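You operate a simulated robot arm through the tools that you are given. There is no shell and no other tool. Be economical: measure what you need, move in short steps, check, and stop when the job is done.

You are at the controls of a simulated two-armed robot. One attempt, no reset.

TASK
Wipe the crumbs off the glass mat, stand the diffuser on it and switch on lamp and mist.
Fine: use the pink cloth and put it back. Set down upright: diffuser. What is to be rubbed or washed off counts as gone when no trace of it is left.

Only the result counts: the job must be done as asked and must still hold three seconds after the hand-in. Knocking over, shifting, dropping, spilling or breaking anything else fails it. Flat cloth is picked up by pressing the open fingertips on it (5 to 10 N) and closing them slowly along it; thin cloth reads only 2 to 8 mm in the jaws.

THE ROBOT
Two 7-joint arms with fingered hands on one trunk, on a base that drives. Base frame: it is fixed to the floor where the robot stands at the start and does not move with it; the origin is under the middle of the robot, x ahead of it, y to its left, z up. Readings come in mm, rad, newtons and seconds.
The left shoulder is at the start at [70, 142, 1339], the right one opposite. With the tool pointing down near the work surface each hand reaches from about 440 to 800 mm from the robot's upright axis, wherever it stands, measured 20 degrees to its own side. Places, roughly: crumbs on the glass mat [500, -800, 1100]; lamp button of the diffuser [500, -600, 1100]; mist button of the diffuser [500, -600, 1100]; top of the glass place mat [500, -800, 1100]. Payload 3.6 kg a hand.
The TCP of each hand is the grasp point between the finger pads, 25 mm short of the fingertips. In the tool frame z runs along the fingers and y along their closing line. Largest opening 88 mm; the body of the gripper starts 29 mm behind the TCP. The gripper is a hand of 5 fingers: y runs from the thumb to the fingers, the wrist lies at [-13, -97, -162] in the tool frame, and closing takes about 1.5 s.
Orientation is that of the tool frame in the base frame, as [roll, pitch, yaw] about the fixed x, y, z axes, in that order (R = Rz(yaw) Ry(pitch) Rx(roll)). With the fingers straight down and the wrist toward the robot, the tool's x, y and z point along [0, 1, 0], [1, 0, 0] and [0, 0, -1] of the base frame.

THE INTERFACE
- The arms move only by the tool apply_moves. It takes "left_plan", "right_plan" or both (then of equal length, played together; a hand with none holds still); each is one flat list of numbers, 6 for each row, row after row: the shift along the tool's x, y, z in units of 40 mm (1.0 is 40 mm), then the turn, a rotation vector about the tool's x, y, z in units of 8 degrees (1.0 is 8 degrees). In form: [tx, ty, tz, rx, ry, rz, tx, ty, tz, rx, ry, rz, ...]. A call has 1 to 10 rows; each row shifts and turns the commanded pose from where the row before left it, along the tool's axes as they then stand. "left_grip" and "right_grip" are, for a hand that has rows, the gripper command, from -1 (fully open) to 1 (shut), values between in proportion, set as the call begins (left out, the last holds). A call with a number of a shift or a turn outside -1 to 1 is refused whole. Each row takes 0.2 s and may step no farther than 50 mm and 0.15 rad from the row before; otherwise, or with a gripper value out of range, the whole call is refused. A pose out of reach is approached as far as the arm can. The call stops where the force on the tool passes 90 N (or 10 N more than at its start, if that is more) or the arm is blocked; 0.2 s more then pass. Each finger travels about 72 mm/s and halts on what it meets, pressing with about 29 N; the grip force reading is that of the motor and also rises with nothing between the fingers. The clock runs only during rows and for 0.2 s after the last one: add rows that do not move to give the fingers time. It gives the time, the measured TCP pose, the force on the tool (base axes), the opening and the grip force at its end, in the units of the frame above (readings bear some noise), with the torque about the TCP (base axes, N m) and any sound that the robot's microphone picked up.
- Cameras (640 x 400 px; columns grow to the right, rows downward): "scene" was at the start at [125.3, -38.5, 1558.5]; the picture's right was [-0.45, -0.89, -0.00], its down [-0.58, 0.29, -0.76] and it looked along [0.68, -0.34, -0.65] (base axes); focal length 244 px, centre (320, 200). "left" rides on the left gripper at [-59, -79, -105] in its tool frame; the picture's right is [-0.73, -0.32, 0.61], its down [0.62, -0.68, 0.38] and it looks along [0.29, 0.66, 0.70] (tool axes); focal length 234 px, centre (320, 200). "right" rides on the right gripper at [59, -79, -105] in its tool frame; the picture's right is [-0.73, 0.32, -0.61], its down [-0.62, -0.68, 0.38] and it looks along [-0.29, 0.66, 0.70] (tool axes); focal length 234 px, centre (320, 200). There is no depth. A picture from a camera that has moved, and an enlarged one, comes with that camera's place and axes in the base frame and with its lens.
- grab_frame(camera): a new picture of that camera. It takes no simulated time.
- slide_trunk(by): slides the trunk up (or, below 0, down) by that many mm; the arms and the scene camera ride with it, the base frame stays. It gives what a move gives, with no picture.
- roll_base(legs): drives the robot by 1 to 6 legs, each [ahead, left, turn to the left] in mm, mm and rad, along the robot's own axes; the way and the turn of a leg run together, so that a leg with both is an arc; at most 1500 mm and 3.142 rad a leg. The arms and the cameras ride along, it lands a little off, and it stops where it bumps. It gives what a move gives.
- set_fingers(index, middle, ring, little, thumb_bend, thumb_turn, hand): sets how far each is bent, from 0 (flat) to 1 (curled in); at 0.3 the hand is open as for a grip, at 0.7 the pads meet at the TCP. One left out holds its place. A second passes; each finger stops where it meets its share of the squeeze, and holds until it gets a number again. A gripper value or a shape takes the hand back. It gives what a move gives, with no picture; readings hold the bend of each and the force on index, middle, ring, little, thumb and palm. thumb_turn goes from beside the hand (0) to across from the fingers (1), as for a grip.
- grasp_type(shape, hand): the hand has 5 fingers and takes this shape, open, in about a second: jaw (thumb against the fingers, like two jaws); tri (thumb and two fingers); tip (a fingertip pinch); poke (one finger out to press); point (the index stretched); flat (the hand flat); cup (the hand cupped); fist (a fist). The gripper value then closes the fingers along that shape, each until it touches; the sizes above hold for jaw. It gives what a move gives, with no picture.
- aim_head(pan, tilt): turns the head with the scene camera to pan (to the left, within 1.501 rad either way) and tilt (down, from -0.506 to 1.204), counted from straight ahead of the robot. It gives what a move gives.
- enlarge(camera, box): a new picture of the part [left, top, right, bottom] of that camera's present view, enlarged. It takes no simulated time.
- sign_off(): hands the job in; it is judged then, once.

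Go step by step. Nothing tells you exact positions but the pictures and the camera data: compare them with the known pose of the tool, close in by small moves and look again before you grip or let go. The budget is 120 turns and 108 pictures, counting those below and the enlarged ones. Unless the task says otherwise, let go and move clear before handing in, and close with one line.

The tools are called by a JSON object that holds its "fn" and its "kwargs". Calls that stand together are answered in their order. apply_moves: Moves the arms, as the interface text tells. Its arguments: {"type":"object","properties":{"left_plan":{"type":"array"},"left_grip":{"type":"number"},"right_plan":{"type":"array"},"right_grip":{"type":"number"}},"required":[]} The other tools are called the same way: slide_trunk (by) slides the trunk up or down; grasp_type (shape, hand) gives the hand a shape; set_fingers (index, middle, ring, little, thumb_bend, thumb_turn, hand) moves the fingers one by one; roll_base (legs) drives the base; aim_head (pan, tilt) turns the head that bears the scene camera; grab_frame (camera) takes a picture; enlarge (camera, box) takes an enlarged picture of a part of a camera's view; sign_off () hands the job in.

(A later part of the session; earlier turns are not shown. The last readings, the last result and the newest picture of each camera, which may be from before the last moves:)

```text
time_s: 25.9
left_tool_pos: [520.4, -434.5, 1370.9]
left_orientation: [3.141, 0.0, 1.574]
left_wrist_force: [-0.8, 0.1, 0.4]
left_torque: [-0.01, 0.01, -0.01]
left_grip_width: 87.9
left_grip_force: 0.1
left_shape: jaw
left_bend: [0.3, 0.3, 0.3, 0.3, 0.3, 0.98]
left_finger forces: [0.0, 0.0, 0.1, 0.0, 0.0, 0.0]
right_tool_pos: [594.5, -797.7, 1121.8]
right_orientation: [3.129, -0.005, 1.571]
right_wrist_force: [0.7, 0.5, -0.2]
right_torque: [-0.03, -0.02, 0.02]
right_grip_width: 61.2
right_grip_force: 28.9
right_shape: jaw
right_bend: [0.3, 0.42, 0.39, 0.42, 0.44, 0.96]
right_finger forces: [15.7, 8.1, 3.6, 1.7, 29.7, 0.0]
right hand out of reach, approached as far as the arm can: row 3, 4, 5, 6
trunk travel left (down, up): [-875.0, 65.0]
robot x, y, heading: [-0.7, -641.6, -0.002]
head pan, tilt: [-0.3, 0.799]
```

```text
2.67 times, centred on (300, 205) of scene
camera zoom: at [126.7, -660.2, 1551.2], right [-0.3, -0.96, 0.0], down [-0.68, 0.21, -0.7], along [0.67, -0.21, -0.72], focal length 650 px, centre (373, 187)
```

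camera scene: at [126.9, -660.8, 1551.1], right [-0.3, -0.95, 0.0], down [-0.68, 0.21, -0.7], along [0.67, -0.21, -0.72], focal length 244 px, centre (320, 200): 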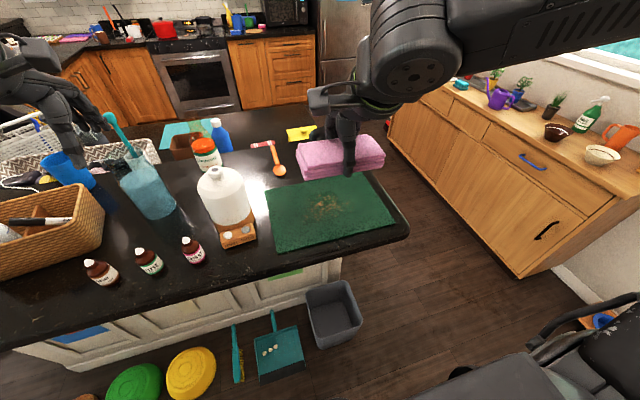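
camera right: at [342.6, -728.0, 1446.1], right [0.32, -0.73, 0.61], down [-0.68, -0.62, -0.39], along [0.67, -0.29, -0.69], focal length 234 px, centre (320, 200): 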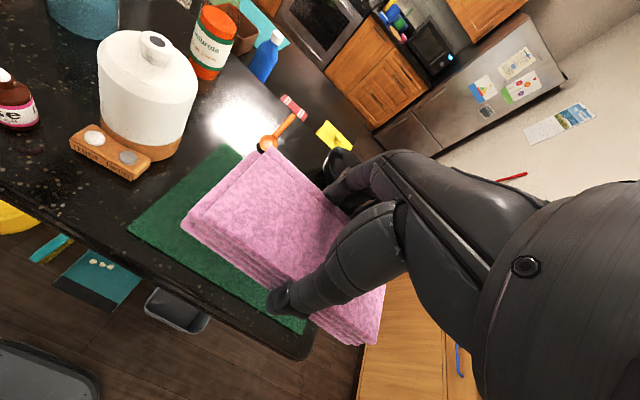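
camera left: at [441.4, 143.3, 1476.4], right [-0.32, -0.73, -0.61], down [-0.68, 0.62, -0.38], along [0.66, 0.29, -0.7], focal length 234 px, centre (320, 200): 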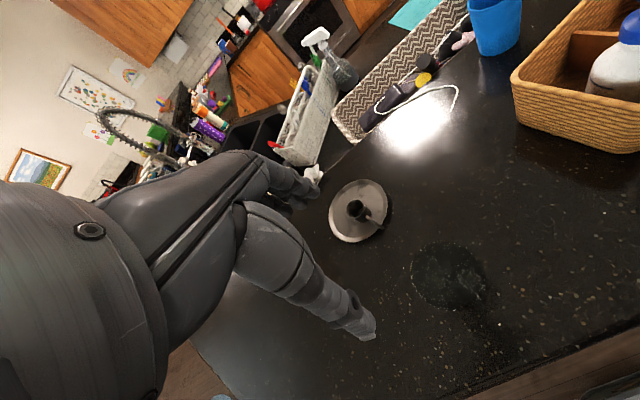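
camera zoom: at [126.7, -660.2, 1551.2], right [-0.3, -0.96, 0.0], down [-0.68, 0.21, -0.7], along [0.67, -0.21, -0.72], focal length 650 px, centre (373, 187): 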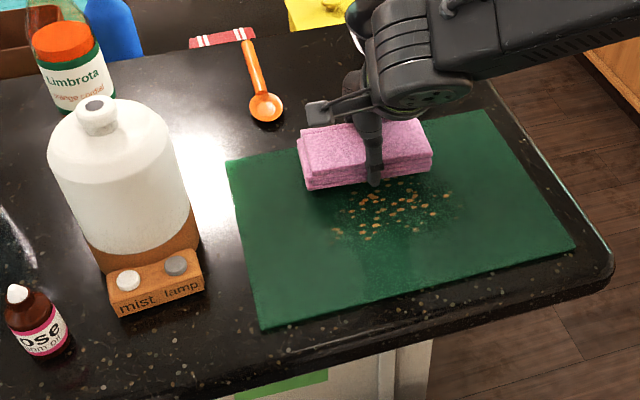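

The arm ran out of reach and lifted, so only part was wiped. I'll raise the pad, move the base a bit left and forward for a better reach angle, then try again.

{"fn": "apply_moves", "kwargs": {"right_plan": [0, -0.5, -0.8, 0, 0, 0, 0, -0.8, -0.8, 0, 0, 0, 0, -0.8, -0.8, 0, 0, 0, 0, -0.5, -0.8, 0, 0, 0, 0, 0, -0.8, 0, 0, 0, 0, 0, 0, 0, 0, 0]}}

{"fn": "roll_base", "kwargs": {"legs": [[40, 60, 0]]}}

```text
time_s: 27.4
left_tool_pos: [519.3, -433.5, 1370.2]
left_orientation: [3.14, 0.0, 1.571]
left_wrist_force: [-0.1, -1.2, 0.1]
left_torque: [0.0, -0.01, -0.03]
left_grip_width: 87.9
left_grip_force: 0.1
left_shape: jaw
left_bend: [0.3, 0.3, 0.3, 0.3, 0.3, 0.98]
left_finger forces: [0.0, 0.0, 0.0, 0.0, 0.1, 0.1]
right_tool_pos: [489.3, -797.3, 1279.9]
right_orientation: [3.131, -0.003, 1.57]
right_wrist_force: [-0.2, -0.7, -0.4]
right_torque: [-0.03, 0.01, 0.01]
right_grip_width: 61.0
right_grip_force: 29.2
right_shape: jaw
right_bend: [0.3, 0.42, 0.39, 0.42, 0.45, 0.96]
right_finger forces: [15.8, 7.9, 3.6, 1.7, 29.4, 0.0]
trunk travel left (down, up): [-875.0, 65.0]
robot x, y, heading: [0.8, -637.0, -0.001]
head pan, tilt: [-0.3, 0.799]
```

```text
time_s: 28.4
left_tool_pos: [555.1, -383.7, 1373.5]
left_orientation: [3.137, -0.006, 1.565]
left_wrist_force: [-0.3, -0.9, -0.3]
left_torque: [0.03, -0.02, -0.02]
left_grip_width: 87.6
left_grip_force: 0.1
left_shape: jaw
left_bend: [0.3, 0.3, 0.3, 0.3, 0.3, 0.98]
left_finger forces: [0.1, 0.0, 0.1, 0.0, 0.0, 0.1]
right_tool_pos: [522.6, -746.9, 1282.3]
right_orientation: [3.126, -0.008, 1.569]
right_wrist_force: [-0.1, 0.1, -0.7]
right_torque: [0.02, -0.02, 0.01]
right_grip_width: 61.1
right_grip_force: 29.1
right_shape: jaw
right_bend: [0.3, 0.42, 0.39, 0.42, 0.44, 0.96]
right_finger forces: [15.9, 7.8, 3.5, 1.6, 29.3, 0.0]
trunk travel left (down, up): [-875.0, 65.0]
robot x, y, heading: [39.6, -575.0, -0.007]
head pan, tilt: [-0.3, 0.799]
```

{"fn": "apply_moves", "kwargs": {"right_plan": [-0.12, -0.17, 0.7, 0, 0, 0, -0.12, -0.17, 0.7, 0, 0, 0, -0.12, -0.17, 0.7, 0, 0, 0, -0.12, -0.17, 0.7, 0, 0, 0, -0.12, -0.17, 0.7, 0, 0, 0, -0.12, -0.17, 0.7, 0, 0, 0, 0, 0, 0.15, 0, 0, 0, 0, 0, 0.08, 0, 0, 0, 0, 0, 0.05, 0, 0, 0, 0, 0, 0, 0, 0, 0]}}

```text
time_s: 30.6
left_tool_pos: [558.4, -374.6, 1371.1]
left_orientation: [3.14, -0.001, 1.567]
left_wrist_force: [0.3, 0.5, -0.2]
left_torque: [0.03, -0.04, 0.01]
left_grip_width: 88.0
left_grip_force: 0.0
left_shape: jaw
left_bend: [0.3, 0.3, 0.3, 0.3, 0.3, 0.98]
left_finger forces: [0.0, 0.0, 0.0, 0.0, 0.0, 0.1]
right_tool_pos: [488.4, -767.3, 1102.6]
right_orientation: [3.126, 0.0, 1.569]
right_wrist_force: [4.9, -1.2, 22.8]
right_torque: [-0.08, 0.01, 0.01]
right_grip_width: 61.3
right_grip_force: 28.7
right_shape: jaw
right_bend: [0.29, 0.42, 0.39, 0.41, 0.45, 0.96]
right_finger forces: [17.6, 9.2, 4.1, 2.0, 29.5, 0.0]
trunk travel left (down, up): [-875.0, 65.0]
robot x, y, heading: [40.7, -576.6, -0.003]
head pan, tilt: [-0.3, 0.799]
```

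{"fn": "apply_moves", "kwargs": {"right_plan": [0, 0.5, -0.02, 0, 0, 0, 0, 0.5, 0.008, 0, 0, 0, 0, 0.5, 0.008, 0, 0, 0, 0, 0.5, 0.008, 0, 0, 0, 0, 0.5, 0.008, 0, 0, 0, 0, 0.4, 0.008, 0, 0, 0, 0, 0, 0, 0, 0, 0]}}

{"fn": "enlarge", "kwargs": {"camera": "scene", "box": [210, 110, 450, 260]}}

```text
time_s: 32.2
left_tool_pos: [557.2, -375.7, 1371.9]
left_orientation: [3.139, 0.0, 1.568]
left_wrist_force: [0.0, 0.6, -0.5]
left_torque: [0.01, 0.02, -0.06]
left_grip_width: 88.0
left_grip_force: 0.0
left_shape: jaw
left_bend: [0.3, 0.3, 0.3, 0.3, 0.3, 0.98]
left_finger forces: [0.0, 0.0, 0.0, 0.0, 0.0, 0.1]
right_tool_pos: [603.7, -767.4, 1104.0]
right_orientation: [3.127, -0.001, 1.569]
right_wrist_force: [-3.4, 1.3, 8.4]
right_torque: [0.01, 0.05, 0.03]
right_grip_width: 59.1
right_grip_force: 29.0
right_shape: jaw
right_bend: [0.74, 0.43, 0.41, 0.42, 0.45, 0.96]
right_finger forces: [15.2, 7.3, 3.9, 1.9, 31.7, 0.1]
trunk travel left (down, up): [-875.0, 65.0]
robot x, y, heading: [38.6, -578.8, -0.003]
head pan, tilt: [-0.3, 0.799]
```

```text
2.67 times, centred on (330, 185) of scene
camera zoom: at [164.1, -601.4, 1551.4], right [-0.3, -0.95, 0.0], down [-0.68, 0.21, -0.7], along [0.67, -0.21, -0.72], focal length 650 px, centre (293, 240)
```

zoom: 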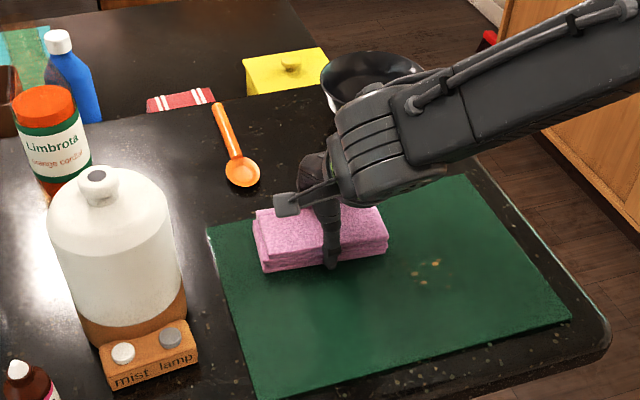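

Nearly everything went. A few crumbs remain near [537, −855]; I'll slide right and draw the pad back over them.

{"fn": "apply_moves", "kwargs": {"right_plan": [-0.7, 0, 0.01, 0, 0, 0, -0.7, 0, 0, 0, 0, 0, -0.7, 0, 0, 0, 0, 0, 0, -0.5, -0.008, 0, 0, 0, 0, -0.5, -0.008, 0, 0, 0, 0, -0.5, -0.008, 0, 0, 0, 0, -0.5, -0.008, 0, 0, 0, 0, -0.5, -0.008, 0, 0, 0, 0, -0.3, -0.005, 0, 0, 0, 0, 0, 0, 0, 0, 0]}}

{"fn": "enlarge", "kwargs": {"camera": "scene", "box": [210, 110, 450, 260]}}

```text
time_s: 34.4
left_tool_pos: [559.6, -374.7, 1370.5]
left_orientation: [-3.141, 0.001, 1.568]
left_wrist_force: [-0.3, -0.3, 0.2]
left_torque: [0.03, -0.01, -0.01]
left_grip_width: 87.9
left_grip_force: 0.0
left_shape: jaw
left_bend: [0.3, 0.3, 0.3, 0.3, 0.3, 0.98]
left_finger forces: [0.0, 0.0, 0.0, 0.0, 0.0, 0.0]
right_tool_pos: [492.3, -851.3, 1101.2]
right_orientation: [3.129, -0.003, 1.57]
right_wrist_force: [5.0, -0.3, 16.1]
right_torque: [-0.08, -0.07, 0.03]
right_grip_width: 60.2
right_grip_force: 29.1
right_shape: jaw
right_bend: [0.29, 0.42, 0.4, 0.42, 0.48, 0.95]
right_finger forces: [17.2, 8.8, 4.0, 2.3, 28.5, 0.0]
trunk travel left (down, up): [-875.0, 65.0]
robot x, y, heading: [37.8, -579.5, -0.0]
head pan, tilt: [-0.3, 0.799]
```

```text
2.67 times, centred on (330, 185) of scene
camera zoom: at [165.8, -600.6, 1551.3], right [-0.3, -0.95, 0.0], down [-0.68, 0.21, -0.7], along [0.67, -0.21, -0.72], focal length 650 px, centre (293, 240)
```

zoom: 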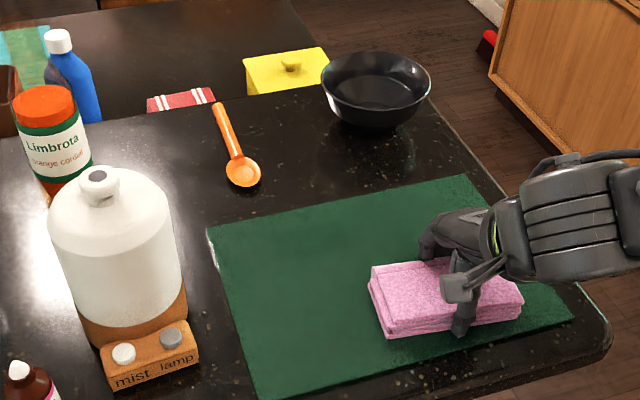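

The visible mat is clean; one more pass up the middle lane for certainty, then lift.

{"fn": "apply_moves", "kwargs": {"right_plan": [0, 0.5, 0.008, 0, 0, 0, 0, 0.5, 0.008, 0, 0, 0, 0, 0.5, 0.008, 0, 0, 0, 0.5, 0.3, 0.01, 0, 0, 0, 0.5, -0.5, -0.008, 0, 0, 0, 0, -0.6, -0.01, 0, 0, 0, 0, -0.6, -0.01, 0, 0, 0, 0, -0.4, -0.01, 0, 0, 0, 0, 0, -1, 0, 0, 0, 0, -0.5, -1, 0, 0, 0]}}

{"fn": "apply_moves", "kwargs": {"right_plan": [0, -0.5, -1, 0, 0, 0, 0, 0, -1, 0, 0, 0, 0, 0, -1, 0, 0, 0, 0, 0, 0, 0, 0, 0]}}

{"fn": "enlarge", "kwargs": {"camera": "scene", "box": [270, 140, 450, 260]}}

```text
time_s: 36.6
left_tool_pos: [556.9, -375.6, 1372.6]
left_orientation: [3.139, 0.0, 1.568]
left_wrist_force: [-0.1, -0.2, -0.1]
left_torque: [-0.02, 0.0, 0.0]
left_grip_width: 87.7
left_grip_force: 0.0
left_shape: jaw
left_bend: [0.3, 0.3, 0.3, 0.3, 0.3, 0.98]
left_finger forces: [0.0, 0.0, 0.0, 0.0, 0.1, 0.1]
right_tool_pos: [458.5, -811.1, 1181.9]
right_orientation: [3.13, -0.002, 1.568]
right_wrist_force: [-0.3, -0.4, 0.0]
right_torque: [-0.04, -0.02, -0.02]
right_grip_width: 60.0
right_grip_force: 28.9
right_shape: jaw
right_bend: [0.74, 0.42, 0.4, 0.42, 0.47, 0.96]
right_finger forces: [15.9, 7.6, 3.6, 2.0, 29.2, 0.0]
trunk travel left (down, up): [-875.0, 65.0]
robot x, y, heading: [41.5, -576.8, -0.002]
head pan, tilt: [-0.3, 0.799]
```

```text
time_s: 37.6
left_tool_pos: [559.8, -376.5, 1370.0]
left_orientation: [3.141, -0.001, 1.565]
left_wrist_force: [0.2, -1.0, 0.5]
left_torque: [0.03, -0.01, 0.02]
left_grip_width: 87.9
left_grip_force: 0.1
left_shape: jaw
left_bend: [0.3, 0.3, 0.3, 0.3, 0.3, 0.98]
left_finger forces: [0.0, 0.0, 0.0, 0.0, 0.0, 0.0]
right_tool_pos: [437.5, -815.2, 1300.6]
right_orientation: [3.13, -0.002, 1.568]
right_wrist_force: [0.1, 0.1, -0.8]
right_torque: [0.03, -0.02, 0.01]
right_grip_width: 60.0
right_grip_force: 28.5
right_shape: jaw
right_bend: [0.74, 0.42, 0.4, 0.42, 0.47, 0.96]
right_finger forces: [15.6, 7.6, 3.5, 1.8, 28.6, 0.0]
trunk travel left (down, up): [-875.0, 65.0]
robot x, y, heading: [38.4, -578.1, -0.006]
head pan, tilt: [-0.3, 0.799]
```

```text
3.33 times, centred on (360, 200) of scene
camera zoom: at [167.2, -602.6, 1551.1], right [-0.3, -0.95, 0.0], down [-0.68, 0.21, -0.7], along [0.67, -0.21, -0.72], focal length 813 px, centre (187, 200)
```

zoom: 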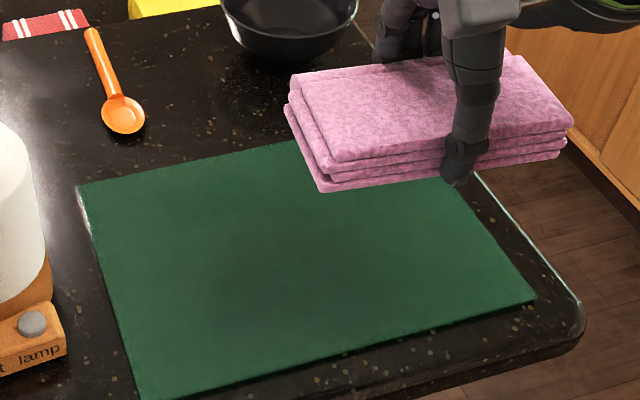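

{"fn": "enlarge", "kwargs": {"camera": "scene", "box": [310, 180, 400, 240]}}

{"fn": "grab_frame", "kwargs": {"camera": "right"}}

```text
6.67 times, centred on (355, 210) of scene
camera zoom: at [167.2, -602.6, 1551.1], right [-0.3, -0.95, 0.0], down [-0.68, 0.21, -0.7], along [0.67, -0.21, -0.72], focal length 1625 px, centre (87, 133)
```

zoom: 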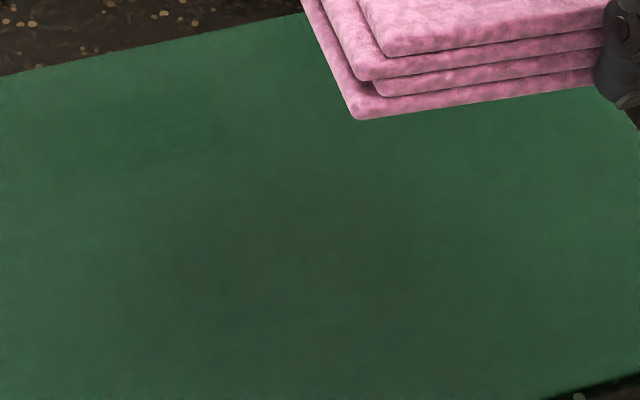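

```text
72 pictures are left
camera right: at [358.8, -756.2, 1405.2], right [0.32, -0.73, 0.61], down [-0.68, -0.62, -0.39], along [0.66, -0.29, -0.69], focal length 234 px, centre (320, 200)
```

right: 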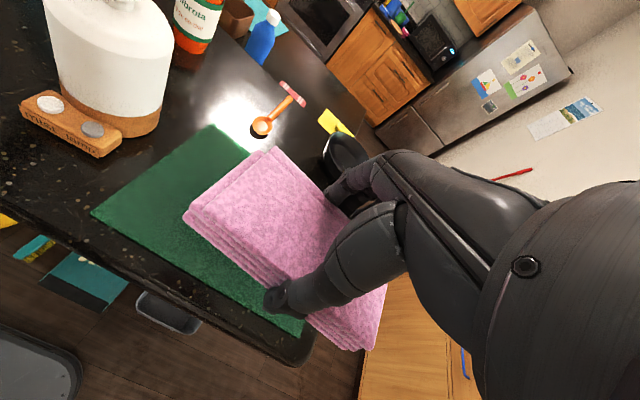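

The mat looks clean; the faint dark area looks like a reflection, which I'll verify from another viewpoint on the way back.

{"fn": "apply_moves", "kwargs": {"right_plan": [0, 0, -1, 0, 0, 0, 0, 0, 0, 0, 0, 0]}}

{"fn": "roll_base", "kwargs": {"legs": [[-40, 0, 0], [0, 200, 0]]}}

{"fn": "aim_head", "kwargs": {"pan": -0.75, "tilt": 0.7}}

{"fn": "enlarge", "kwargs": {"camera": "scene", "box": [240, 100, 440, 225]}}

```text
time_s: 38.2
left_tool_pos: [560.8, -377.0, 1369.9]
left_orientation: [-3.141, 0.0, 1.568]
left_wrist_force: [1.3, -0.1, -0.8]
left_torque: [-0.01, 0.0, -0.03]
left_grip_width: 87.5
left_grip_force: 0.1
left_shape: jaw
left_bend: [0.3, 0.3, 0.3, 0.3, 0.3, 0.98]
left_finger forces: [0.0, 0.0, 0.1, 0.0, 0.1, 0.0]
right_tool_pos: [437.1, -814.9, 1339.9]
right_orientation: [3.132, -0.002, 1.57]
right_wrist_force: [-0.7, -0.2, -1.3]
right_torque: [-0.02, 0.01, -0.02]
right_grip_width: 60.2
right_grip_force: 28.9
right_shape: jaw
right_bend: [0.74, 0.42, 0.4, 0.42, 0.47, 0.96]
right_finger forces: [15.5, 7.3, 3.4, 1.7, 28.4, 0.0]
trunk travel left (down, up): [-875.0, 65.0]
robot x, y, heading: [40.2, -577.8, 0.0]
head pan, tilt: [-0.3, 0.799]
```

```text
time_s: 40.2
left_tool_pos: [521.3, -178.9, 1370.7]
left_orientation: [-3.14, -0.004, 1.571]
left_wrist_force: [-0.1, 0.6, -0.2]
left_torque: [0.01, -0.01, 0.0]
left_grip_width: 87.6
left_grip_force: 0.1
left_shape: jaw
left_bend: [0.3, 0.3, 0.3, 0.3, 0.3, 0.98]
left_finger forces: [0.1, 0.1, 0.0, 0.0, 0.1, 0.0]
right_tool_pos: [399.7, -616.5, 1339.4]
right_orientation: [3.131, -0.005, 1.569]
right_wrist_force: [-0.1, -0.4, -1.0]
right_torque: [0.04, 0.01, 0.02]
right_grip_width: 59.9
right_grip_force: 28.9
right_shape: jaw
right_bend: [0.74, 0.42, 0.4, 0.42, 0.47, 0.96]
right_finger forces: [15.5, 7.3, 3.5, 1.8, 28.5, 0.0]
trunk travel left (down, up): [-875.0, 65.0]
robot x, y, heading: [-2.1, -375.1, -0.0]
head pan, tilt: [-0.3, 0.799]
```

```text
time_s: 41.1
left_tool_pos: [519.5, -172.9, 1370.8]
left_orientation: [3.14, 0.003, 1.569]
left_wrist_force: [0.1, -0.2, -0.7]
left_torque: [-0.01, 0.05, 0.0]
left_grip_width: 87.8
left_grip_force: 0.1
left_shape: jaw
left_bend: [0.3, 0.3, 0.3, 0.3, 0.3, 0.98]
left_finger forces: [0.1, 0.1, 0.1, 0.1, 0.0, 0.0]
right_tool_pos: [398.7, -610.9, 1340.5]
right_orientation: [3.132, -0.002, 1.569]
right_wrist_force: [0.2, -0.1, 0.2]
right_torque: [-0.01, 0.0, 0.0]
right_grip_width: 60.0
right_grip_force: 29.1
right_shape: jaw
right_bend: [0.74, 0.42, 0.4, 0.42, 0.47, 0.96]
right_finger forces: [15.5, 7.4, 3.5, 1.8, 28.4, 0.0]
trunk travel left (down, up): [-875.0, 65.0]
robot x, y, heading: [1.7, -380.9, -0.005]
head pan, tilt: [-0.75, 0.7]
```

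```text
3.20 times, centred on (340, 162) of scene
camera zoom: at [112.0, -433.2, 1559.4], right [-0.68, -0.73, 0.0], down [-0.47, 0.44, -0.77], along [0.56, -0.52, -0.64], focal length 780 px, centre (256, 320)
```

zoom: 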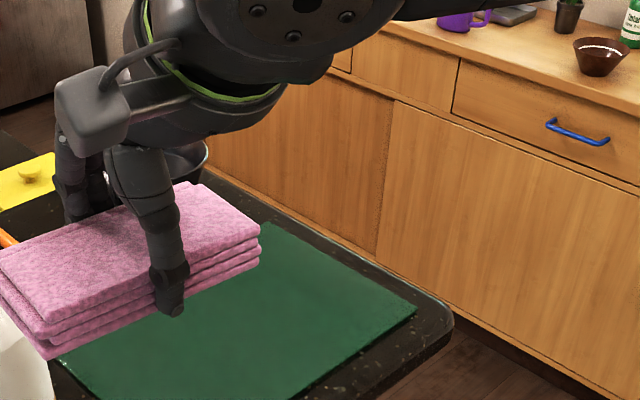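

The mat reads uniformly clean from here. Continue back to the cloth's original spot.

{"fn": "roll_base", "kwargs": {"legs": [[0, 380, 0]]}}

{"fn": "aim_head", "kwargs": {"pan": -0.2, "tilt": 0.85}}

{"fn": "grab_frame", "kwargs": {"camera": "scene"}}

```text
time_s: 43.5
left_tool_pos: [520.4, 201.5, 1371.2]
left_orientation: [3.141, -0.002, 1.566]
left_wrist_force: [-0.4, -1.4, -0.2]
left_torque: [0.0, 0.03, 0.03]
left_grip_width: 87.7
left_grip_force: 0.0
left_shape: jaw
left_bend: [0.3, 0.3, 0.3, 0.3, 0.3, 0.98]
left_finger forces: [0.0, 0.0, 0.0, 0.0, 0.0, 0.0]
right_tool_pos: [399.4, -236.8, 1338.3]
right_orientation: [3.13, -0.007, 1.569]
right_wrist_force: [-0.8, 1.4, 0.3]
right_torque: [0.02, -0.01, -0.02]
right_grip_width: 60.1
right_grip_force: 29.1
right_shape: jaw
right_bend: [0.74, 0.42, 0.4, 0.42, 0.47, 0.96]
right_finger forces: [15.5, 7.4, 3.5, 1.6, 28.4, 0.0]
trunk travel left (down, up): [-875.0, 65.0]
robot x, y, heading: [1.5, 1.2, -0.004]
head pan, tilt: [-0.75, 0.7]
```

```text
time_s: 44.5
left_tool_pos: [521.6, 205.3, 1371.7]
left_orientation: [3.141, 0.002, 1.568]
left_wrist_force: [-0.4, 0.2, 0.7]
left_torque: [-0.03, -0.02, -0.03]
left_grip_width: 87.6
left_grip_force: 0.1
left_shape: jaw
left_bend: [0.3, 0.3, 0.3, 0.3, 0.3, 0.98]
left_finger forces: [0.0, 0.0, 0.1, 0.1, 0.1, 0.1]
right_tool_pos: [399.9, -234.9, 1339.2]
right_orientation: [3.131, -0.002, 1.57]
right_wrist_force: [-0.3, 0.1, 0.5]
right_torque: [0.02, 0.0, 0.0]
right_grip_width: 59.8
right_grip_force: 28.9
right_shape: jaw
right_bend: [0.74, 0.42, 0.4, 0.42, 0.47, 0.96]
right_finger forces: [15.4, 7.4, 3.5, 1.7, 28.4, 0.0]
trunk travel left (down, up): [-875.0, 65.0]
robot x, y, heading: [-0.2, 1.7, -0.004]
head pan, tilt: [-0.201, 0.85]
```

```text
70 pictures are left
camera scene: at [127.2, -13.7, 1547.1], right [-0.2, -0.98, 0.0], down [-0.74, 0.15, -0.66], along [0.65, -0.13, -0.75], focal length 244 px, centre (320, 200)
```

scene: 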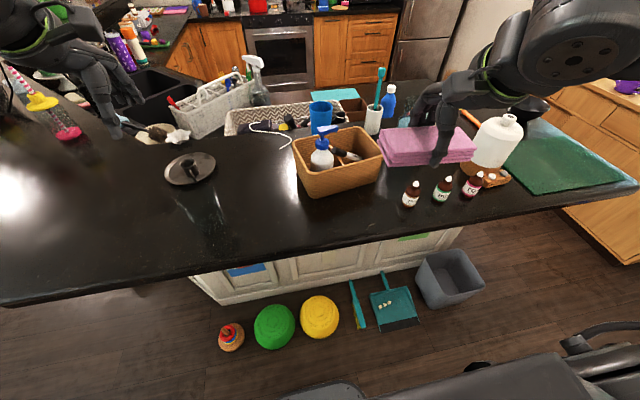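

{"fn": "apply_moves", "kwargs": {"right_plan": [0.7, 0.2, 0.3, 0, 0, 0, 0.7, 0.2, 0.5, 0, 0, 0, 0.75, 0.3, 0.5, 0, 0, 0, 0, 0.3, 0.9, 0, 0, 0, 0, 0.3, 0.9, 0, 0, 0, 0, 0.4, 0.9, 0, 0, 0, 0, 0.4, 0.8, 0, 0, 0, 0, 0, 0, 0, 0, 0]}}

{"fn": "enlarge", "kwargs": {"camera": "scene", "box": [290, 150, 390, 240]}}

```text
time_s: 46.3
left_tool_pos: [520.5, 204.5, 1370.6]
left_orientation: [3.141, 0.001, 1.567]
left_wrist_force: [-0.3, -0.3, -0.3]
left_torque: [-0.02, 0.0, 0.01]
left_grip_width: 87.5
left_grip_force: 0.0
left_shape: jaw
left_bend: [0.3, 0.3, 0.3, 0.3, 0.3, 0.98]
left_finger forces: [0.0, 0.1, 0.0, 0.0, 0.0, 0.0]
right_tool_pos: [487.2, -149.6, 1149.4]
right_orientation: [3.129, -0.005, 1.569]
right_wrist_force: [-0.5, -0.4, 0.0]
right_torque: [0.03, -0.04, 0.0]
right_grip_width: 60.0
right_grip_force: 29.0
right_shape: jaw
right_bend: [0.74, 0.42, 0.41, 0.42, 0.47, 0.96]
right_finger forces: [15.4, 7.4, 3.4, 1.7, 28.2, 0.0]
trunk travel left (down, up): [-875.0, 65.0]
robot x, y, heading: [-2.0, 1.9, -0.002]
head pan, tilt: [-0.201, 0.85]
```

```text
4.44 times, centred on (340, 195) of scene
camera zoom: at [126.7, -14.3, 1547.2], right [-0.2, -0.98, 0.0], down [-0.74, 0.15, -0.66], along [0.65, -0.13, -0.75], focal length 1084 px, centre (231, 222)
```

zoom: 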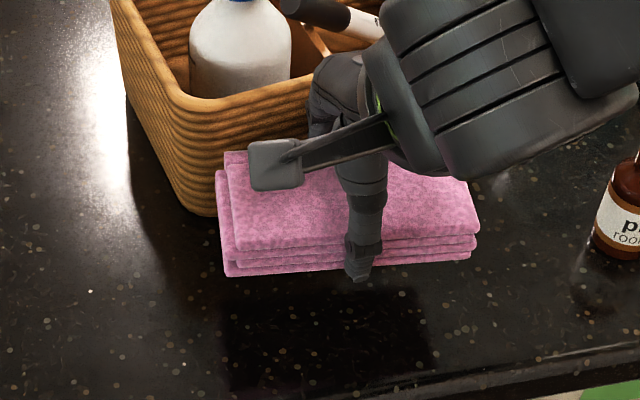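

{"fn": "apply_moves", "kwargs": {"right_plan": [0, -0.05, 0.5, 0, 0, 0, 0, 0, 0.4, 0, 0, 0, 0, 0, 0.2, 0, 0, 0, 0, 0, 0.1, 0, 0, 0, 0, 0, 0.05, 0, 0, 0, 0, 0, 0, 0, 0, 0]}}

```text
time_s: 47.7
left_tool_pos: [521.3, 202.8, 1370.6]
left_orientation: [3.142, -0.001, 1.568]
left_wrist_force: [0.3, -1.0, 0.1]
left_torque: [0.01, 0.0, -0.01]
left_grip_width: 87.7
left_grip_force: 0.0
left_shape: jaw
left_bend: [0.3, 0.3, 0.3, 0.3, 0.3, 0.98]
left_finger forces: [0.0, 0.0, 0.1, 0.0, 0.1, 0.1]
right_tool_pos: [484.7, -147.6, 1100.1]
right_orientation: [3.132, -0.001, 1.569]
right_wrist_force: [0.4, -0.3, -0.5]
right_torque: [-0.01, 0.01, 0.0]
right_grip_width: 60.0
right_grip_force: 29.1
right_shape: jaw
right_bend: [0.74, 0.42, 0.41, 0.42, 0.47, 0.96]
right_finger forces: [15.2, 7.3, 3.6, 1.7, 28.0, 0.0]
trunk travel left (down, up): [-875.0, 65.0]
robot x, y, heading: [-0.5, 3.3, 0.001]
head pan, tilt: [-0.201, 0.85]
```

{"fn": "apply_moves", "kwargs": {"right_plan": [0, 0, 0.05, 0, 0, 0, 0, 0, 0.05, 0, 0, 0, 0, 0, 0, 0, 0, 0]}}

```text
time_s: 48.5
left_tool_pos: [520.1, 203.7, 1370.9]
left_orientation: [3.141, 0.001, 1.567]
left_wrist_force: [-0.1, 0.1, -0.9]
left_torque: [0.04, 0.03, 0.02]
left_grip_width: 87.8
left_grip_force: 0.0
left_shape: jaw
left_bend: [0.3, 0.3, 0.3, 0.3, 0.3, 0.98]
left_finger forces: [0.0, 0.0, 0.0, 0.0, 0.1, 0.0]
right_tool_pos: [484.3, -146.4, 1096.4]
right_orientation: [3.127, -0.002, 1.569]
right_wrist_force: [2.8, -1.8, 9.3]
right_torque: [-0.01, -0.01, 0.02]
right_grip_width: 60.0
right_grip_force: 29.1
right_shape: jaw
right_bend: [0.74, 0.42, 0.41, 0.42, 0.47, 0.96]
right_finger forces: [15.9, 8.0, 4.1, 2.1, 28.3, 0.0]
trunk travel left (down, up): [-875.0, 65.0]
robot x, y, heading: [0.5, 2.2, -0.001]
head pan, tilt: [-0.201, 0.85]
```

On the counter. Open to 80 mm and check before rising.

{"fn": "apply_moves", "kwargs": {"right_plan": [0, 0, 0, 0, 0, 0, 0, 0, 0, 0, 0, 0, 0, 0, 0, 0, 0, 0, 0, 0, 0, 0, 0, 0, 0, 0, 0, 0, 0, 0], "right_grip": -0.8}}

{"fn": "enlarge", "kwargs": {"camera": "right", "box": [160, 130, 460, 360]}}

```text
time_s: 49.7
left_tool_pos: [521.0, 203.2, 1370.6]
left_orientation: [3.141, -0.001, 1.566]
left_wrist_force: [-0.7, -0.3, 0.5]
left_torque: [0.01, 0.0, -0.03]
left_grip_width: 87.6
left_grip_force: 0.1
left_shape: jaw
left_bend: [0.3, 0.3, 0.3, 0.3, 0.3, 0.98]
left_finger forces: [0.0, 0.0, 0.1, 0.1, 0.0, 0.0]
right_tool_pos: [484.4, -148.1, 1095.4]
right_orientation: [3.131, -0.002, 1.569]
right_wrist_force: [-0.3, 0.6, -0.7]
right_torque: [-0.01, -0.01, 0.0]
right_grip_width: 79.0
right_grip_force: 0.1
right_shape: jaw
right_bend: [0.3, 0.32, 0.3, 0.31, 0.33, 0.98]
right_finger forces: [0.1, 0.1, 0.1, 0.0, 0.1, 0.0]
trunk travel left (down, up): [-875.0, 65.0]
robot x, y, heading: [1.2, 0.0, -0.003]
head pan, tilt: [-0.201, 0.85]
```

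```text
1.74 times, centred on (310, 245) of right
camera zoom: at [404.9, -89.3, 1200.1], right [0.32, -0.73, 0.61], down [-0.68, -0.62, -0.39], along [0.66, -0.29, -0.69], focal length 407 px, centre (337, 122)
```

zoom: 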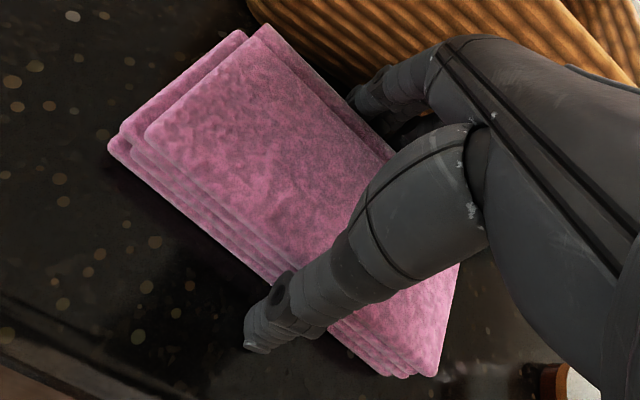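

Released in its old place. Rise straight up, then back off, and look at the diffuser.

{"fn": "apply_moves", "kwargs": {"right_plan": [0, -0.05, -0.5, 0, 0, 0, 0, -0.05, -0.8, 0, 0, 0, 0, -0.3, -1, 0, 0, 0, 0, -0.5, -1, 0, 0, 0, 0, -0.5, -1, 0, 0, 0, 0, -0.5, -1, 0, 0, 0, 0, 0, -1, 0, 0, 0]}}

{"fn": "enlarge", "kwargs": {"camera": "scene", "box": [280, 130, 440, 240]}}

{"fn": "roll_base", "kwargs": {"legs": [[0, -350, 0]]}}

{"fn": "aim_head", "kwargs": {"pan": -0.4, "tilt": 0.75}}

{"fn": "grab_frame", "kwargs": {"camera": "scene"}}

{"fn": "grab_frame", "kwargs": {"camera": "right"}}

```text
time_s: 51.3
left_tool_pos: [521.2, 204.3, 1371.5]
left_orientation: [3.14, 0.001, 1.567]
left_wrist_force: [-0.5, 0.2, 0.7]
left_torque: [0.01, 0.03, 0.01]
left_grip_width: 87.4
left_grip_force: 0.1
left_shape: jaw
left_bend: [0.3, 0.3, 0.3, 0.3, 0.3, 0.98]
left_finger forces: [0.0, 0.0, 0.1, 0.0, 0.0, 0.1]
right_tool_pos: [404.0, -148.0, 1347.5]
right_orientation: [3.13, -0.002, 1.571]
right_wrist_force: [0.8, -0.4, 0.4]
right_torque: [0.0, -0.02, -0.01]
right_grip_width: 79.1
right_grip_force: 0.1
right_shape: jaw
right_bend: [0.29, 0.32, 0.3, 0.31, 0.33, 0.98]
right_finger forces: [0.1, 0.0, 0.1, 0.0, 0.1, 0.0]
trunk travel left (down, up): [-875.0, 65.0]
robot x, y, heading: [0.4, 6.8, 0.0]
head pan, tilt: [-0.201, 0.85]
```

```text
3.64 times, centred on (360, 185) of scene
camera zoom: at [126.1, -13.8, 1547.2], right [-0.2, -0.98, 0.0], down [-0.74, 0.15, -0.66], along [0.65, -0.13, -0.75], focal length 887 px, centre (174, 254)
```

zoom: 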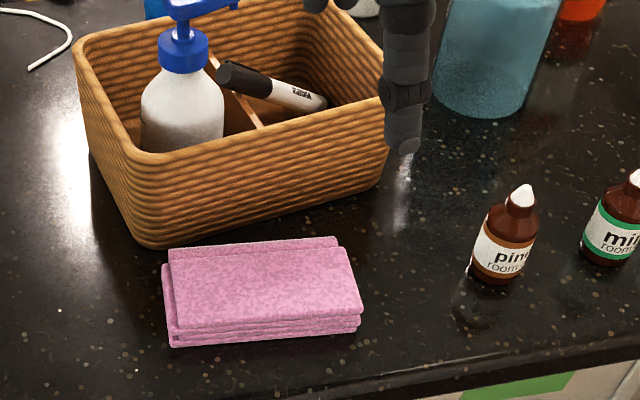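

```text
time_s: 53.6
left_tool_pos: [520.9, -147.2, 1370.5]
left_orientation: [3.14, 0.003, 1.565]
left_wrist_force: [0.7, 0.2, -0.2]
left_torque: [0.0, -0.04, 0.02]
left_grip_width: 87.6
left_grip_force: 0.1
left_shape: jaw
left_bend: [0.3, 0.3, 0.3, 0.3, 0.3, 0.98]
left_finger forces: [0.0, 0.1, 0.0, 0.0, 0.0, 0.0]
right_tool_pos: [403.4, -500.3, 1346.5]
right_orientation: [3.131, 0.001, 1.567]
right_wrist_force: [-0.4, 0.2, 0.4]
right_torque: [-0.01, -0.01, -0.03]
right_grip_width: 79.3
right_grip_force: 0.1
right_shape: jaw
right_bend: [0.29, 0.32, 0.3, 0.31, 0.33, 0.98]
right_finger forces: [0.0, 0.0, 0.0, 0.0, 0.1, 0.0]
trunk travel left (down, up): [-875.0, 65.0]
robot x, y, heading: [-1.7, -350.9, -0.007]
head pan, tilt: [-0.201, 0.85]
```

```text
time_s: 54.3
left_tool_pos: [519.8, -150.4, 1370.9]
left_orientation: [3.141, -0.001, 1.566]
left_wrist_force: [-0.5, -1.0, 0.4]
left_torque: [-0.04, 0.0, -0.04]
left_grip_width: 87.9
left_grip_force: 0.0
left_shape: jaw
left_bend: [0.3, 0.3, 0.3, 0.3, 0.3, 0.98]
left_finger forces: [0.0, 0.0, 0.0, 0.0, 0.0, 0.1]
right_tool_pos: [403.1, -501.3, 1346.2]
right_orientation: [3.131, -0.002, 1.567]
right_wrist_force: [0.5, 0.5, 0.4]
right_torque: [0.01, 0.02, 0.0]
right_grip_width: 79.3
right_grip_force: 0.0
right_shape: jaw
right_bend: [0.29, 0.32, 0.3, 0.31, 0.33, 0.98]
right_finger forces: [0.0, 0.0, 0.1, 0.0, 0.0, 0.0]
trunk travel left (down, up): [-875.0, 65.0]
robot x, y, heading: [-2.2, -349.6, -0.0]
head pan, tilt: [-0.4, 0.75]
```

```text
66 pictures are left
camera scene: at [125.9, -383.8, 1555.1], right [-0.39, -0.92, 0.0], down [-0.63, 0.27, -0.73], along [0.67, -0.29, -0.68], focal length 244 px, centre (320, 200)
```

scene: 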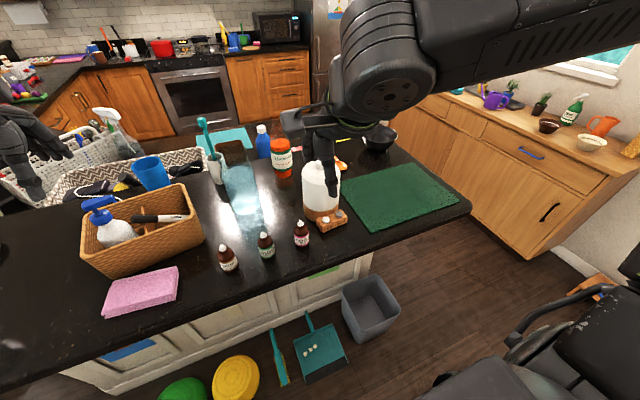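

```text
65 pictures are left
camera right: at [324.2, -443.4, 1451.0], right [0.31, -0.73, 0.61], down [-0.68, -0.62, -0.39], along [0.66, -0.29, -0.69], focal length 234 px, centre (320, 200)
```

right: 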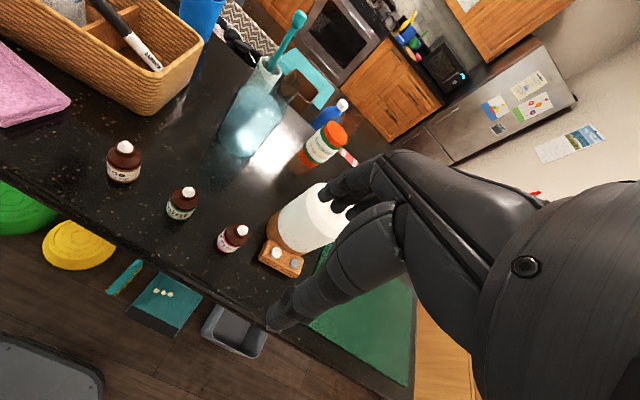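

Cloth is back neatly. The diffuser's knob top is near [556, −578, 1245]; its body (~116 mm) is too wide for the jaws, so the knob/neck is the grip. A closer look.

{"fn": "roll_base", "kwargs": {"legs": [[35, 0, 0]]}}

{"fn": "apply_moves", "kwargs": {"right_plan": [0.6, 0, -0.5, 0, 0, 0, 0.6, 0, 0, 0, 0, 0, 0.6, 0, 0, 0, 0, 0, 0, 0, 0, 0, 0, 0], "right_grip": -0.5}}

{"fn": "enlarge", "kwargs": {"camera": "scene", "box": [270, 140, 370, 260]}}

{"fn": "enlarge", "kwargs": {"camera": "right", "box": [200, 120, 440, 320]}}

```text
time_s: 55.2
left_tool_pos: [545.9, -150.1, 1375.0]
left_orientation: [3.133, 0.0, 1.566]
left_wrist_force: [0.3, 0.3, -0.1]
left_torque: [-0.01, -0.08, 0.03]
left_grip_width: 87.7
left_grip_force: 0.1
left_shape: jaw
left_bend: [0.3, 0.3, 0.3, 0.3, 0.3, 0.98]
left_finger forces: [0.0, 0.0, 0.0, 0.0, 0.0, 0.0]
right_tool_pos: [429.6, -501.7, 1349.7]
right_orientation: [3.123, -0.001, 1.568]
right_wrist_force: [-0.1, -0.5, 0.5]
right_torque: [0.03, -0.07, 0.02]
right_grip_width: 79.1
right_grip_force: 0.0
right_shape: jaw
right_bend: [0.29, 0.32, 0.3, 0.31, 0.33, 0.98]
right_finger forces: [0.1, 0.1, 0.0, 0.0, 0.1, 0.0]
trunk travel left (down, up): [-875.0, 65.0]
robot x, y, heading: [33.4, -351.2, -0.001]
head pan, tilt: [-0.4, 0.75]
```

```text
time_s: 56.2
left_tool_pos: [557.1, -150.4, 1370.1]
left_orientation: [-3.141, -0.001, 1.565]
left_wrist_force: [0.5, 0.2, 0.1]
left_torque: [0.01, -0.03, 0.01]
left_grip_width: 87.6
left_grip_force: 0.1
left_shape: jaw
left_bend: [0.3, 0.3, 0.3, 0.3, 0.3, 0.98]
left_finger forces: [0.0, 0.0, 0.0, 0.0, 0.0, 0.1]
right_tool_pos: [440.2, -429.8, 1366.5]
right_orientation: [3.13, -0.001, 1.566]
right_wrist_force: [0.3, 0.5, -0.1]
right_torque: [0.04, -0.02, 0.0]
right_grip_width: 66.3
right_grip_force: 0.0
right_shape: jaw
right_bend: [0.27, 0.35, 0.32, 0.34, 0.54, 0.99]
right_finger forces: [0.1, 0.0, 0.1, 0.0, 0.0, 0.0]
trunk travel left (down, up): [-875.0, 65.0]
robot x, y, heading: [34.2, -351.9, -0.001]
head pan, tilt: [-0.4, 0.75]
```

```text
3.33 times, centred on (320, 200) of scene
camera zoom: at [162.1, -384.0, 1555.0], right [-0.39, -0.92, 0.0], down [-0.63, 0.27, -0.73], along [0.67, -0.29, -0.68], focal length 813 px, centre (320, 200)
```

zoom: 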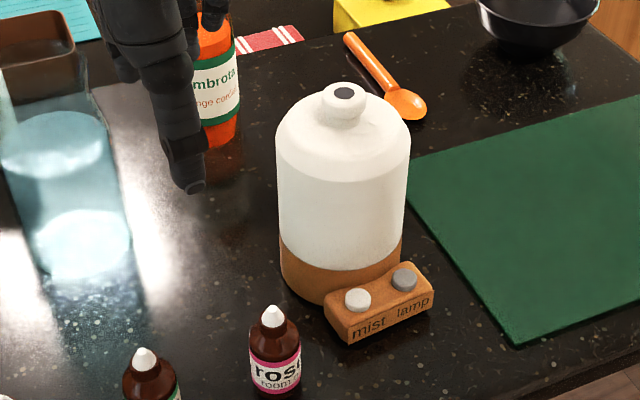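

```text
2.00 times, centred on (320, 220) of right
camera zoom: at [360.7, -371.5, 1471.2], right [0.31, -0.73, 0.61], down [-0.68, -0.62, -0.39], along [0.66, -0.29, -0.69], focal length 468 px, centre (320, 160)
```

zoom: 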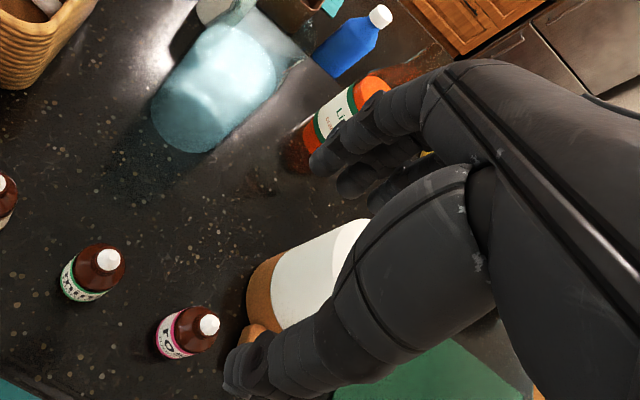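

Knob is ~28 mm wide, z≈1222–1245, centred near [556, −574]. Move above it with jaws open.

{"fn": "apply_moves", "kwargs": {"right_plan": [-0.9, 0.3, 0, 0, 0, 0, -0.9, 0.3, 0, 0, 0, 0, -0.9, 0.6, 0, 0, 0, 0, -0.9, 0.6, 0.2, 0, 0, 0, 0, 0.6, 0.6, 0, 0, 0, 0, 0.5, 0.7, 0, 0, 0, 0, 0, 0, 0, 0, 0], "right_grip": -1}}

{"fn": "enlarge", "kwargs": {"camera": "scene", "box": [270, 120, 390, 240]}}

{"fn": "enlarge", "kwargs": {"camera": "right", "box": [160, 120, 400, 320]}}

```text
time_s: 57.8
left_tool_pos: [553.1, -150.5, 1371.9]
left_orientation: [3.14, -0.001, 1.566]
left_wrist_force: [-0.1, -0.7, 0.7]
left_torque: [0.01, 0.04, -0.03]
left_grip_width: 87.8
left_grip_force: 0.0
left_shape: jaw
left_bend: [0.3, 0.3, 0.3, 0.3, 0.3, 0.98]
left_finger forces: [0.1, 0.0, 0.1, 0.0, 0.0, 0.1]
right_tool_pos: [553.9, -576.6, 1306.8]
right_orientation: [3.132, -0.005, 1.568]
right_wrist_force: [0.2, -0.1, 1.0]
right_torque: [-0.01, 0.05, 0.0]
right_grip_width: 87.3
right_grip_force: 0.1
right_shape: jaw
right_bend: [0.3, 0.3, 0.3, 0.3, 0.3, 0.98]
right_finger forces: [0.0, 0.0, 0.1, 0.0, 0.1, 0.1]
trunk travel left (down, up): [-875.0, 65.0]
robot x, y, heading: [36.5, -350.3, -0.003]
head pan, tilt: [-0.4, 0.75]
```

```text
3.33 times, centred on (330, 180) of scene
camera zoom: at [159.6, -384.9, 1555.2], right [-0.39, -0.92, 0.0], down [-0.63, 0.27, -0.73], along [0.67, -0.29, -0.68], focal length 813 px, centre (287, 267)
```

zoom: 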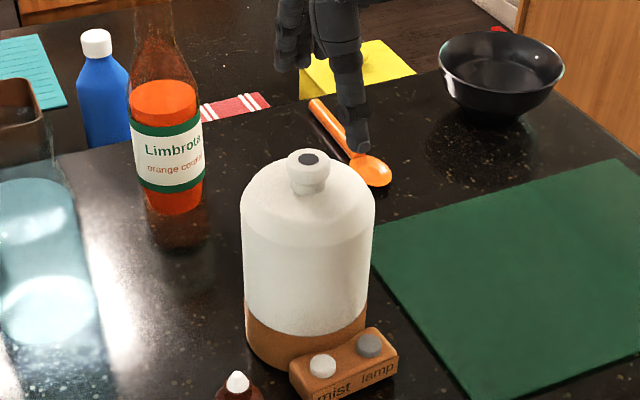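

```text
2.00 times, centred on (280, 220) of right
camera zoom: at [474.2, -517.6, 1411.7], right [0.31, -0.73, 0.61], down [-0.68, -0.62, -0.39], along [0.66, -0.29, -0.69], focal length 468 px, centre (400, 160)
```

zoom: 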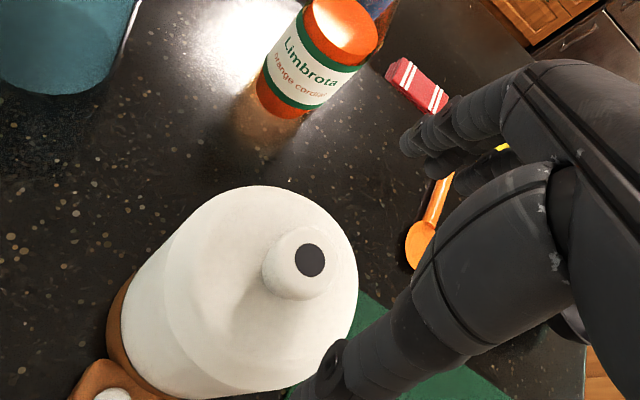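

Refined knob centre: [557, −571]. Adjust and descend so fingertips flank the knob.

{"fn": "apply_moves", "kwargs": {"right_plan": [0.13, 0.09, 0.3, 0, 0, 0, 0, 0, 0.4, 0, 0, 0, 0, 0, 0.4, 0, 0, 0, 0, 0, 0.25, 0, 0, 0, 0, 0, 0, 0, 0, 0]}}

{"fn": "enlarge", "kwargs": {"camera": "scene", "box": [270, 120, 390, 240]}}

{"fn": "enlarge", "kwargs": {"camera": "right", "box": [160, 120, 400, 320]}}

```text
time_s: 59.0
left_tool_pos: [554.5, -150.2, 1370.3]
left_orientation: [-3.139, 0.001, 1.566]
left_wrist_force: [-0.1, 0.1, 0.6]
left_torque: [-0.02, 0.0, 0.02]
left_grip_width: 87.7
left_grip_force: 0.1
left_shape: jaw
left_bend: [0.3, 0.3, 0.3, 0.3, 0.3, 0.98]
left_finger forces: [0.0, 0.0, 0.0, 0.0, 0.0, 0.1]
right_tool_pos: [558.3, -568.3, 1254.3]
right_orientation: [3.132, 0.0, 1.567]
right_wrist_force: [0.2, -0.6, -0.3]
right_torque: [-0.01, 0.0, 0.0]
right_grip_width: 87.8
right_grip_force: 0.0
right_shape: jaw
right_bend: [0.3, 0.3, 0.3, 0.3, 0.3, 0.98]
right_finger forces: [0.0, 0.0, 0.0, 0.1, 0.0, 0.1]
trunk travel left (down, up): [-875.0, 65.0]
robot x, y, heading: [33.5, -347.3, -0.006]
head pan, tilt: [-0.4, 0.75]
```

```text
3.33 times, centred on (330, 180) of scene
camera zoom: at [160.3, -384.0, 1555.1], right [-0.39, -0.92, 0.0], down [-0.63, 0.27, -0.73], along [0.67, -0.29, -0.68], focal length 813 px, centre (287, 267)
```

zoom: 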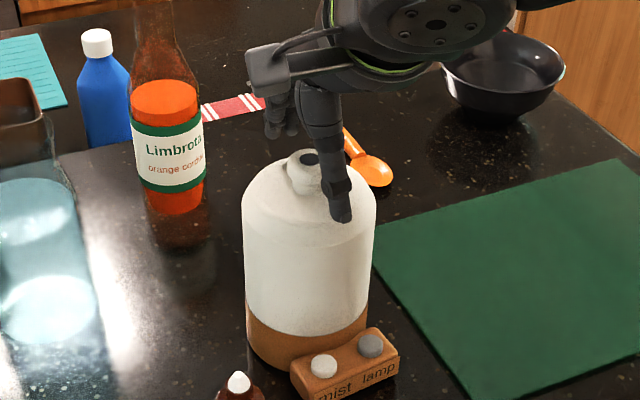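

```text
2.00 times, centred on (280, 220) of right
camera zoom: at [479.0, -510.5, 1358.2], right [0.31, -0.73, 0.61], down [-0.68, -0.62, -0.39], along [0.66, -0.29, -0.69], focal length 468 px, centre (400, 160)
```

zoom: 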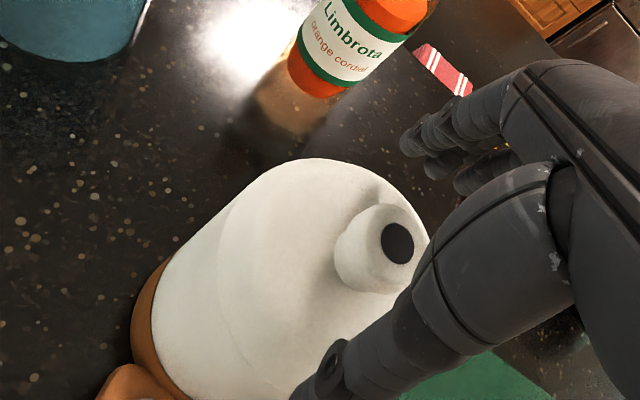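

Aligned within 1–2 mm. Down 5 mm more and close.

{"fn": "apply_moves", "kwargs": {"right_plan": [0, 0, 0.13, 0, 0, 0, 0, 0, 0, 0, 0, 0]}}

{"fn": "apply_moves", "kwargs": {"right_plan": [0, 0, 0, 0, 0, 0, 0, 0, 0, 0, 0, 0, 0, 0, 0, 0, 0, 0, 0, 0, 0, 0, 0, 0, 0, 0, 0, 0, 0, 0, 0, 0, 0, 0, 0, 0, 0, 0, 0, 0, 0, 0, 0, 0, 0, 0, 0, 0], "right_grip": 1}}

{"fn": "enlarge", "kwargs": {"camera": "scene", "box": [270, 120, 390, 240]}}

{"fn": "enlarge", "kwargs": {"camera": "right", "box": [160, 120, 400, 320]}}

```text
time_s: 59.6
left_tool_pos: [554.2, -150.2, 1371.0]
left_orientation: [-3.14, -0.001, 1.566]
left_wrist_force: [0.9, 0.2, -0.4]
left_torque: [0.01, -0.01, 0.01]
left_grip_width: 87.8
left_grip_force: 0.0
left_shape: jaw
left_bend: [0.3, 0.3, 0.3, 0.3, 0.3, 0.98]
left_finger forces: [0.1, 0.1, 0.0, 0.0, 0.0, 0.0]
right_tool_pos: [559.5, -568.8, 1249.4]
right_orientation: [3.131, -0.001, 1.567]
right_wrist_force: [0.5, 0.0, -0.7]
right_torque: [0.02, -0.05, -0.03]
right_grip_width: 87.7
right_grip_force: 0.0
right_shape: jaw
right_bend: [0.3, 0.3, 0.3, 0.3, 0.3, 0.98]
right_finger forces: [0.0, 0.1, 0.0, 0.0, 0.0, 0.1]
trunk travel left (down, up): [-875.0, 65.0]
robot x, y, heading: [35.6, -349.7, -0.007]
head pan, tilt: [-0.4, 0.75]
```

```text
time_s: 61.4
left_tool_pos: [555.0, -150.6, 1370.8]
left_orientation: [3.141, 0.0, 1.566]
left_wrist_force: [-0.1, 0.0, 0.1]
left_torque: [-0.04, 0.03, -0.01]
left_grip_width: 87.7
left_grip_force: 0.0
left_shape: jaw
left_bend: [0.3, 0.3, 0.3, 0.3, 0.3, 0.98]
left_finger forces: [0.1, 0.0, 0.0, 0.0, 0.0, 0.0]
right_tool_pos: [557.7, -569.4, 1248.6]
right_orientation: [3.128, -0.002, 1.567]
right_wrist_force: [-1.1, 0.8, -0.4]
right_torque: [0.01, 0.09, 0.01]
right_grip_width: 23.7
right_grip_force: 29.1
right_shape: jaw
right_bend: [0.74, 0.51, 0.57, 0.54, 0.76, 1.0]
right_finger forces: [12.9, 9.8, 0.0, 0.1, 23.0, 0.0]
trunk travel left (down, up): [-875.0, 65.0]
robot x, y, heading: [34.5, -349.0, -0.001]
head pan, tilt: [-0.4, 0.75]
heard: snap
```

```text
3.33 times, centred on (330, 180) of scene
camera zoom: at [160.1, -384.1, 1555.2], right [-0.39, -0.92, 0.0], down [-0.63, 0.27, -0.73], along [0.67, -0.29, -0.68], focal length 813 px, centre (287, 267)
```

zoom: 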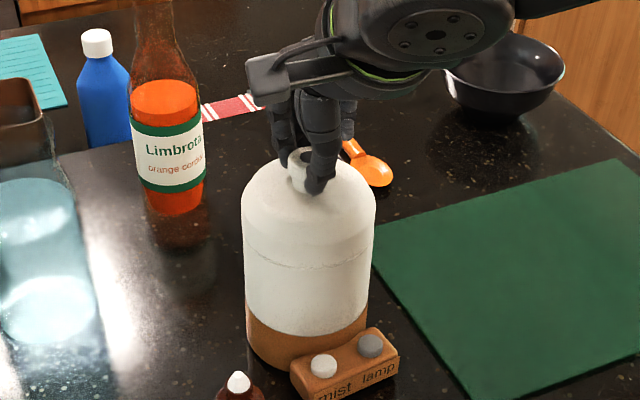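

```text
2.00 times, centred on (280, 220) of right
camera zoom: at [479.0, -510.6, 1353.5], right [0.31, -0.73, 0.61], down [-0.68, -0.62, -0.39], along [0.66, -0.29, -0.69], focal length 468 px, centre (400, 160)
```

zoom: 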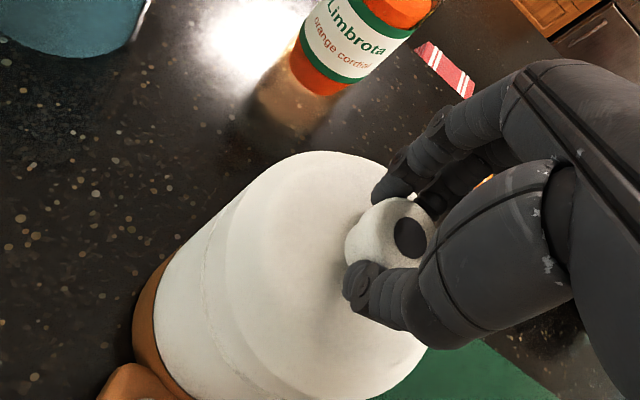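

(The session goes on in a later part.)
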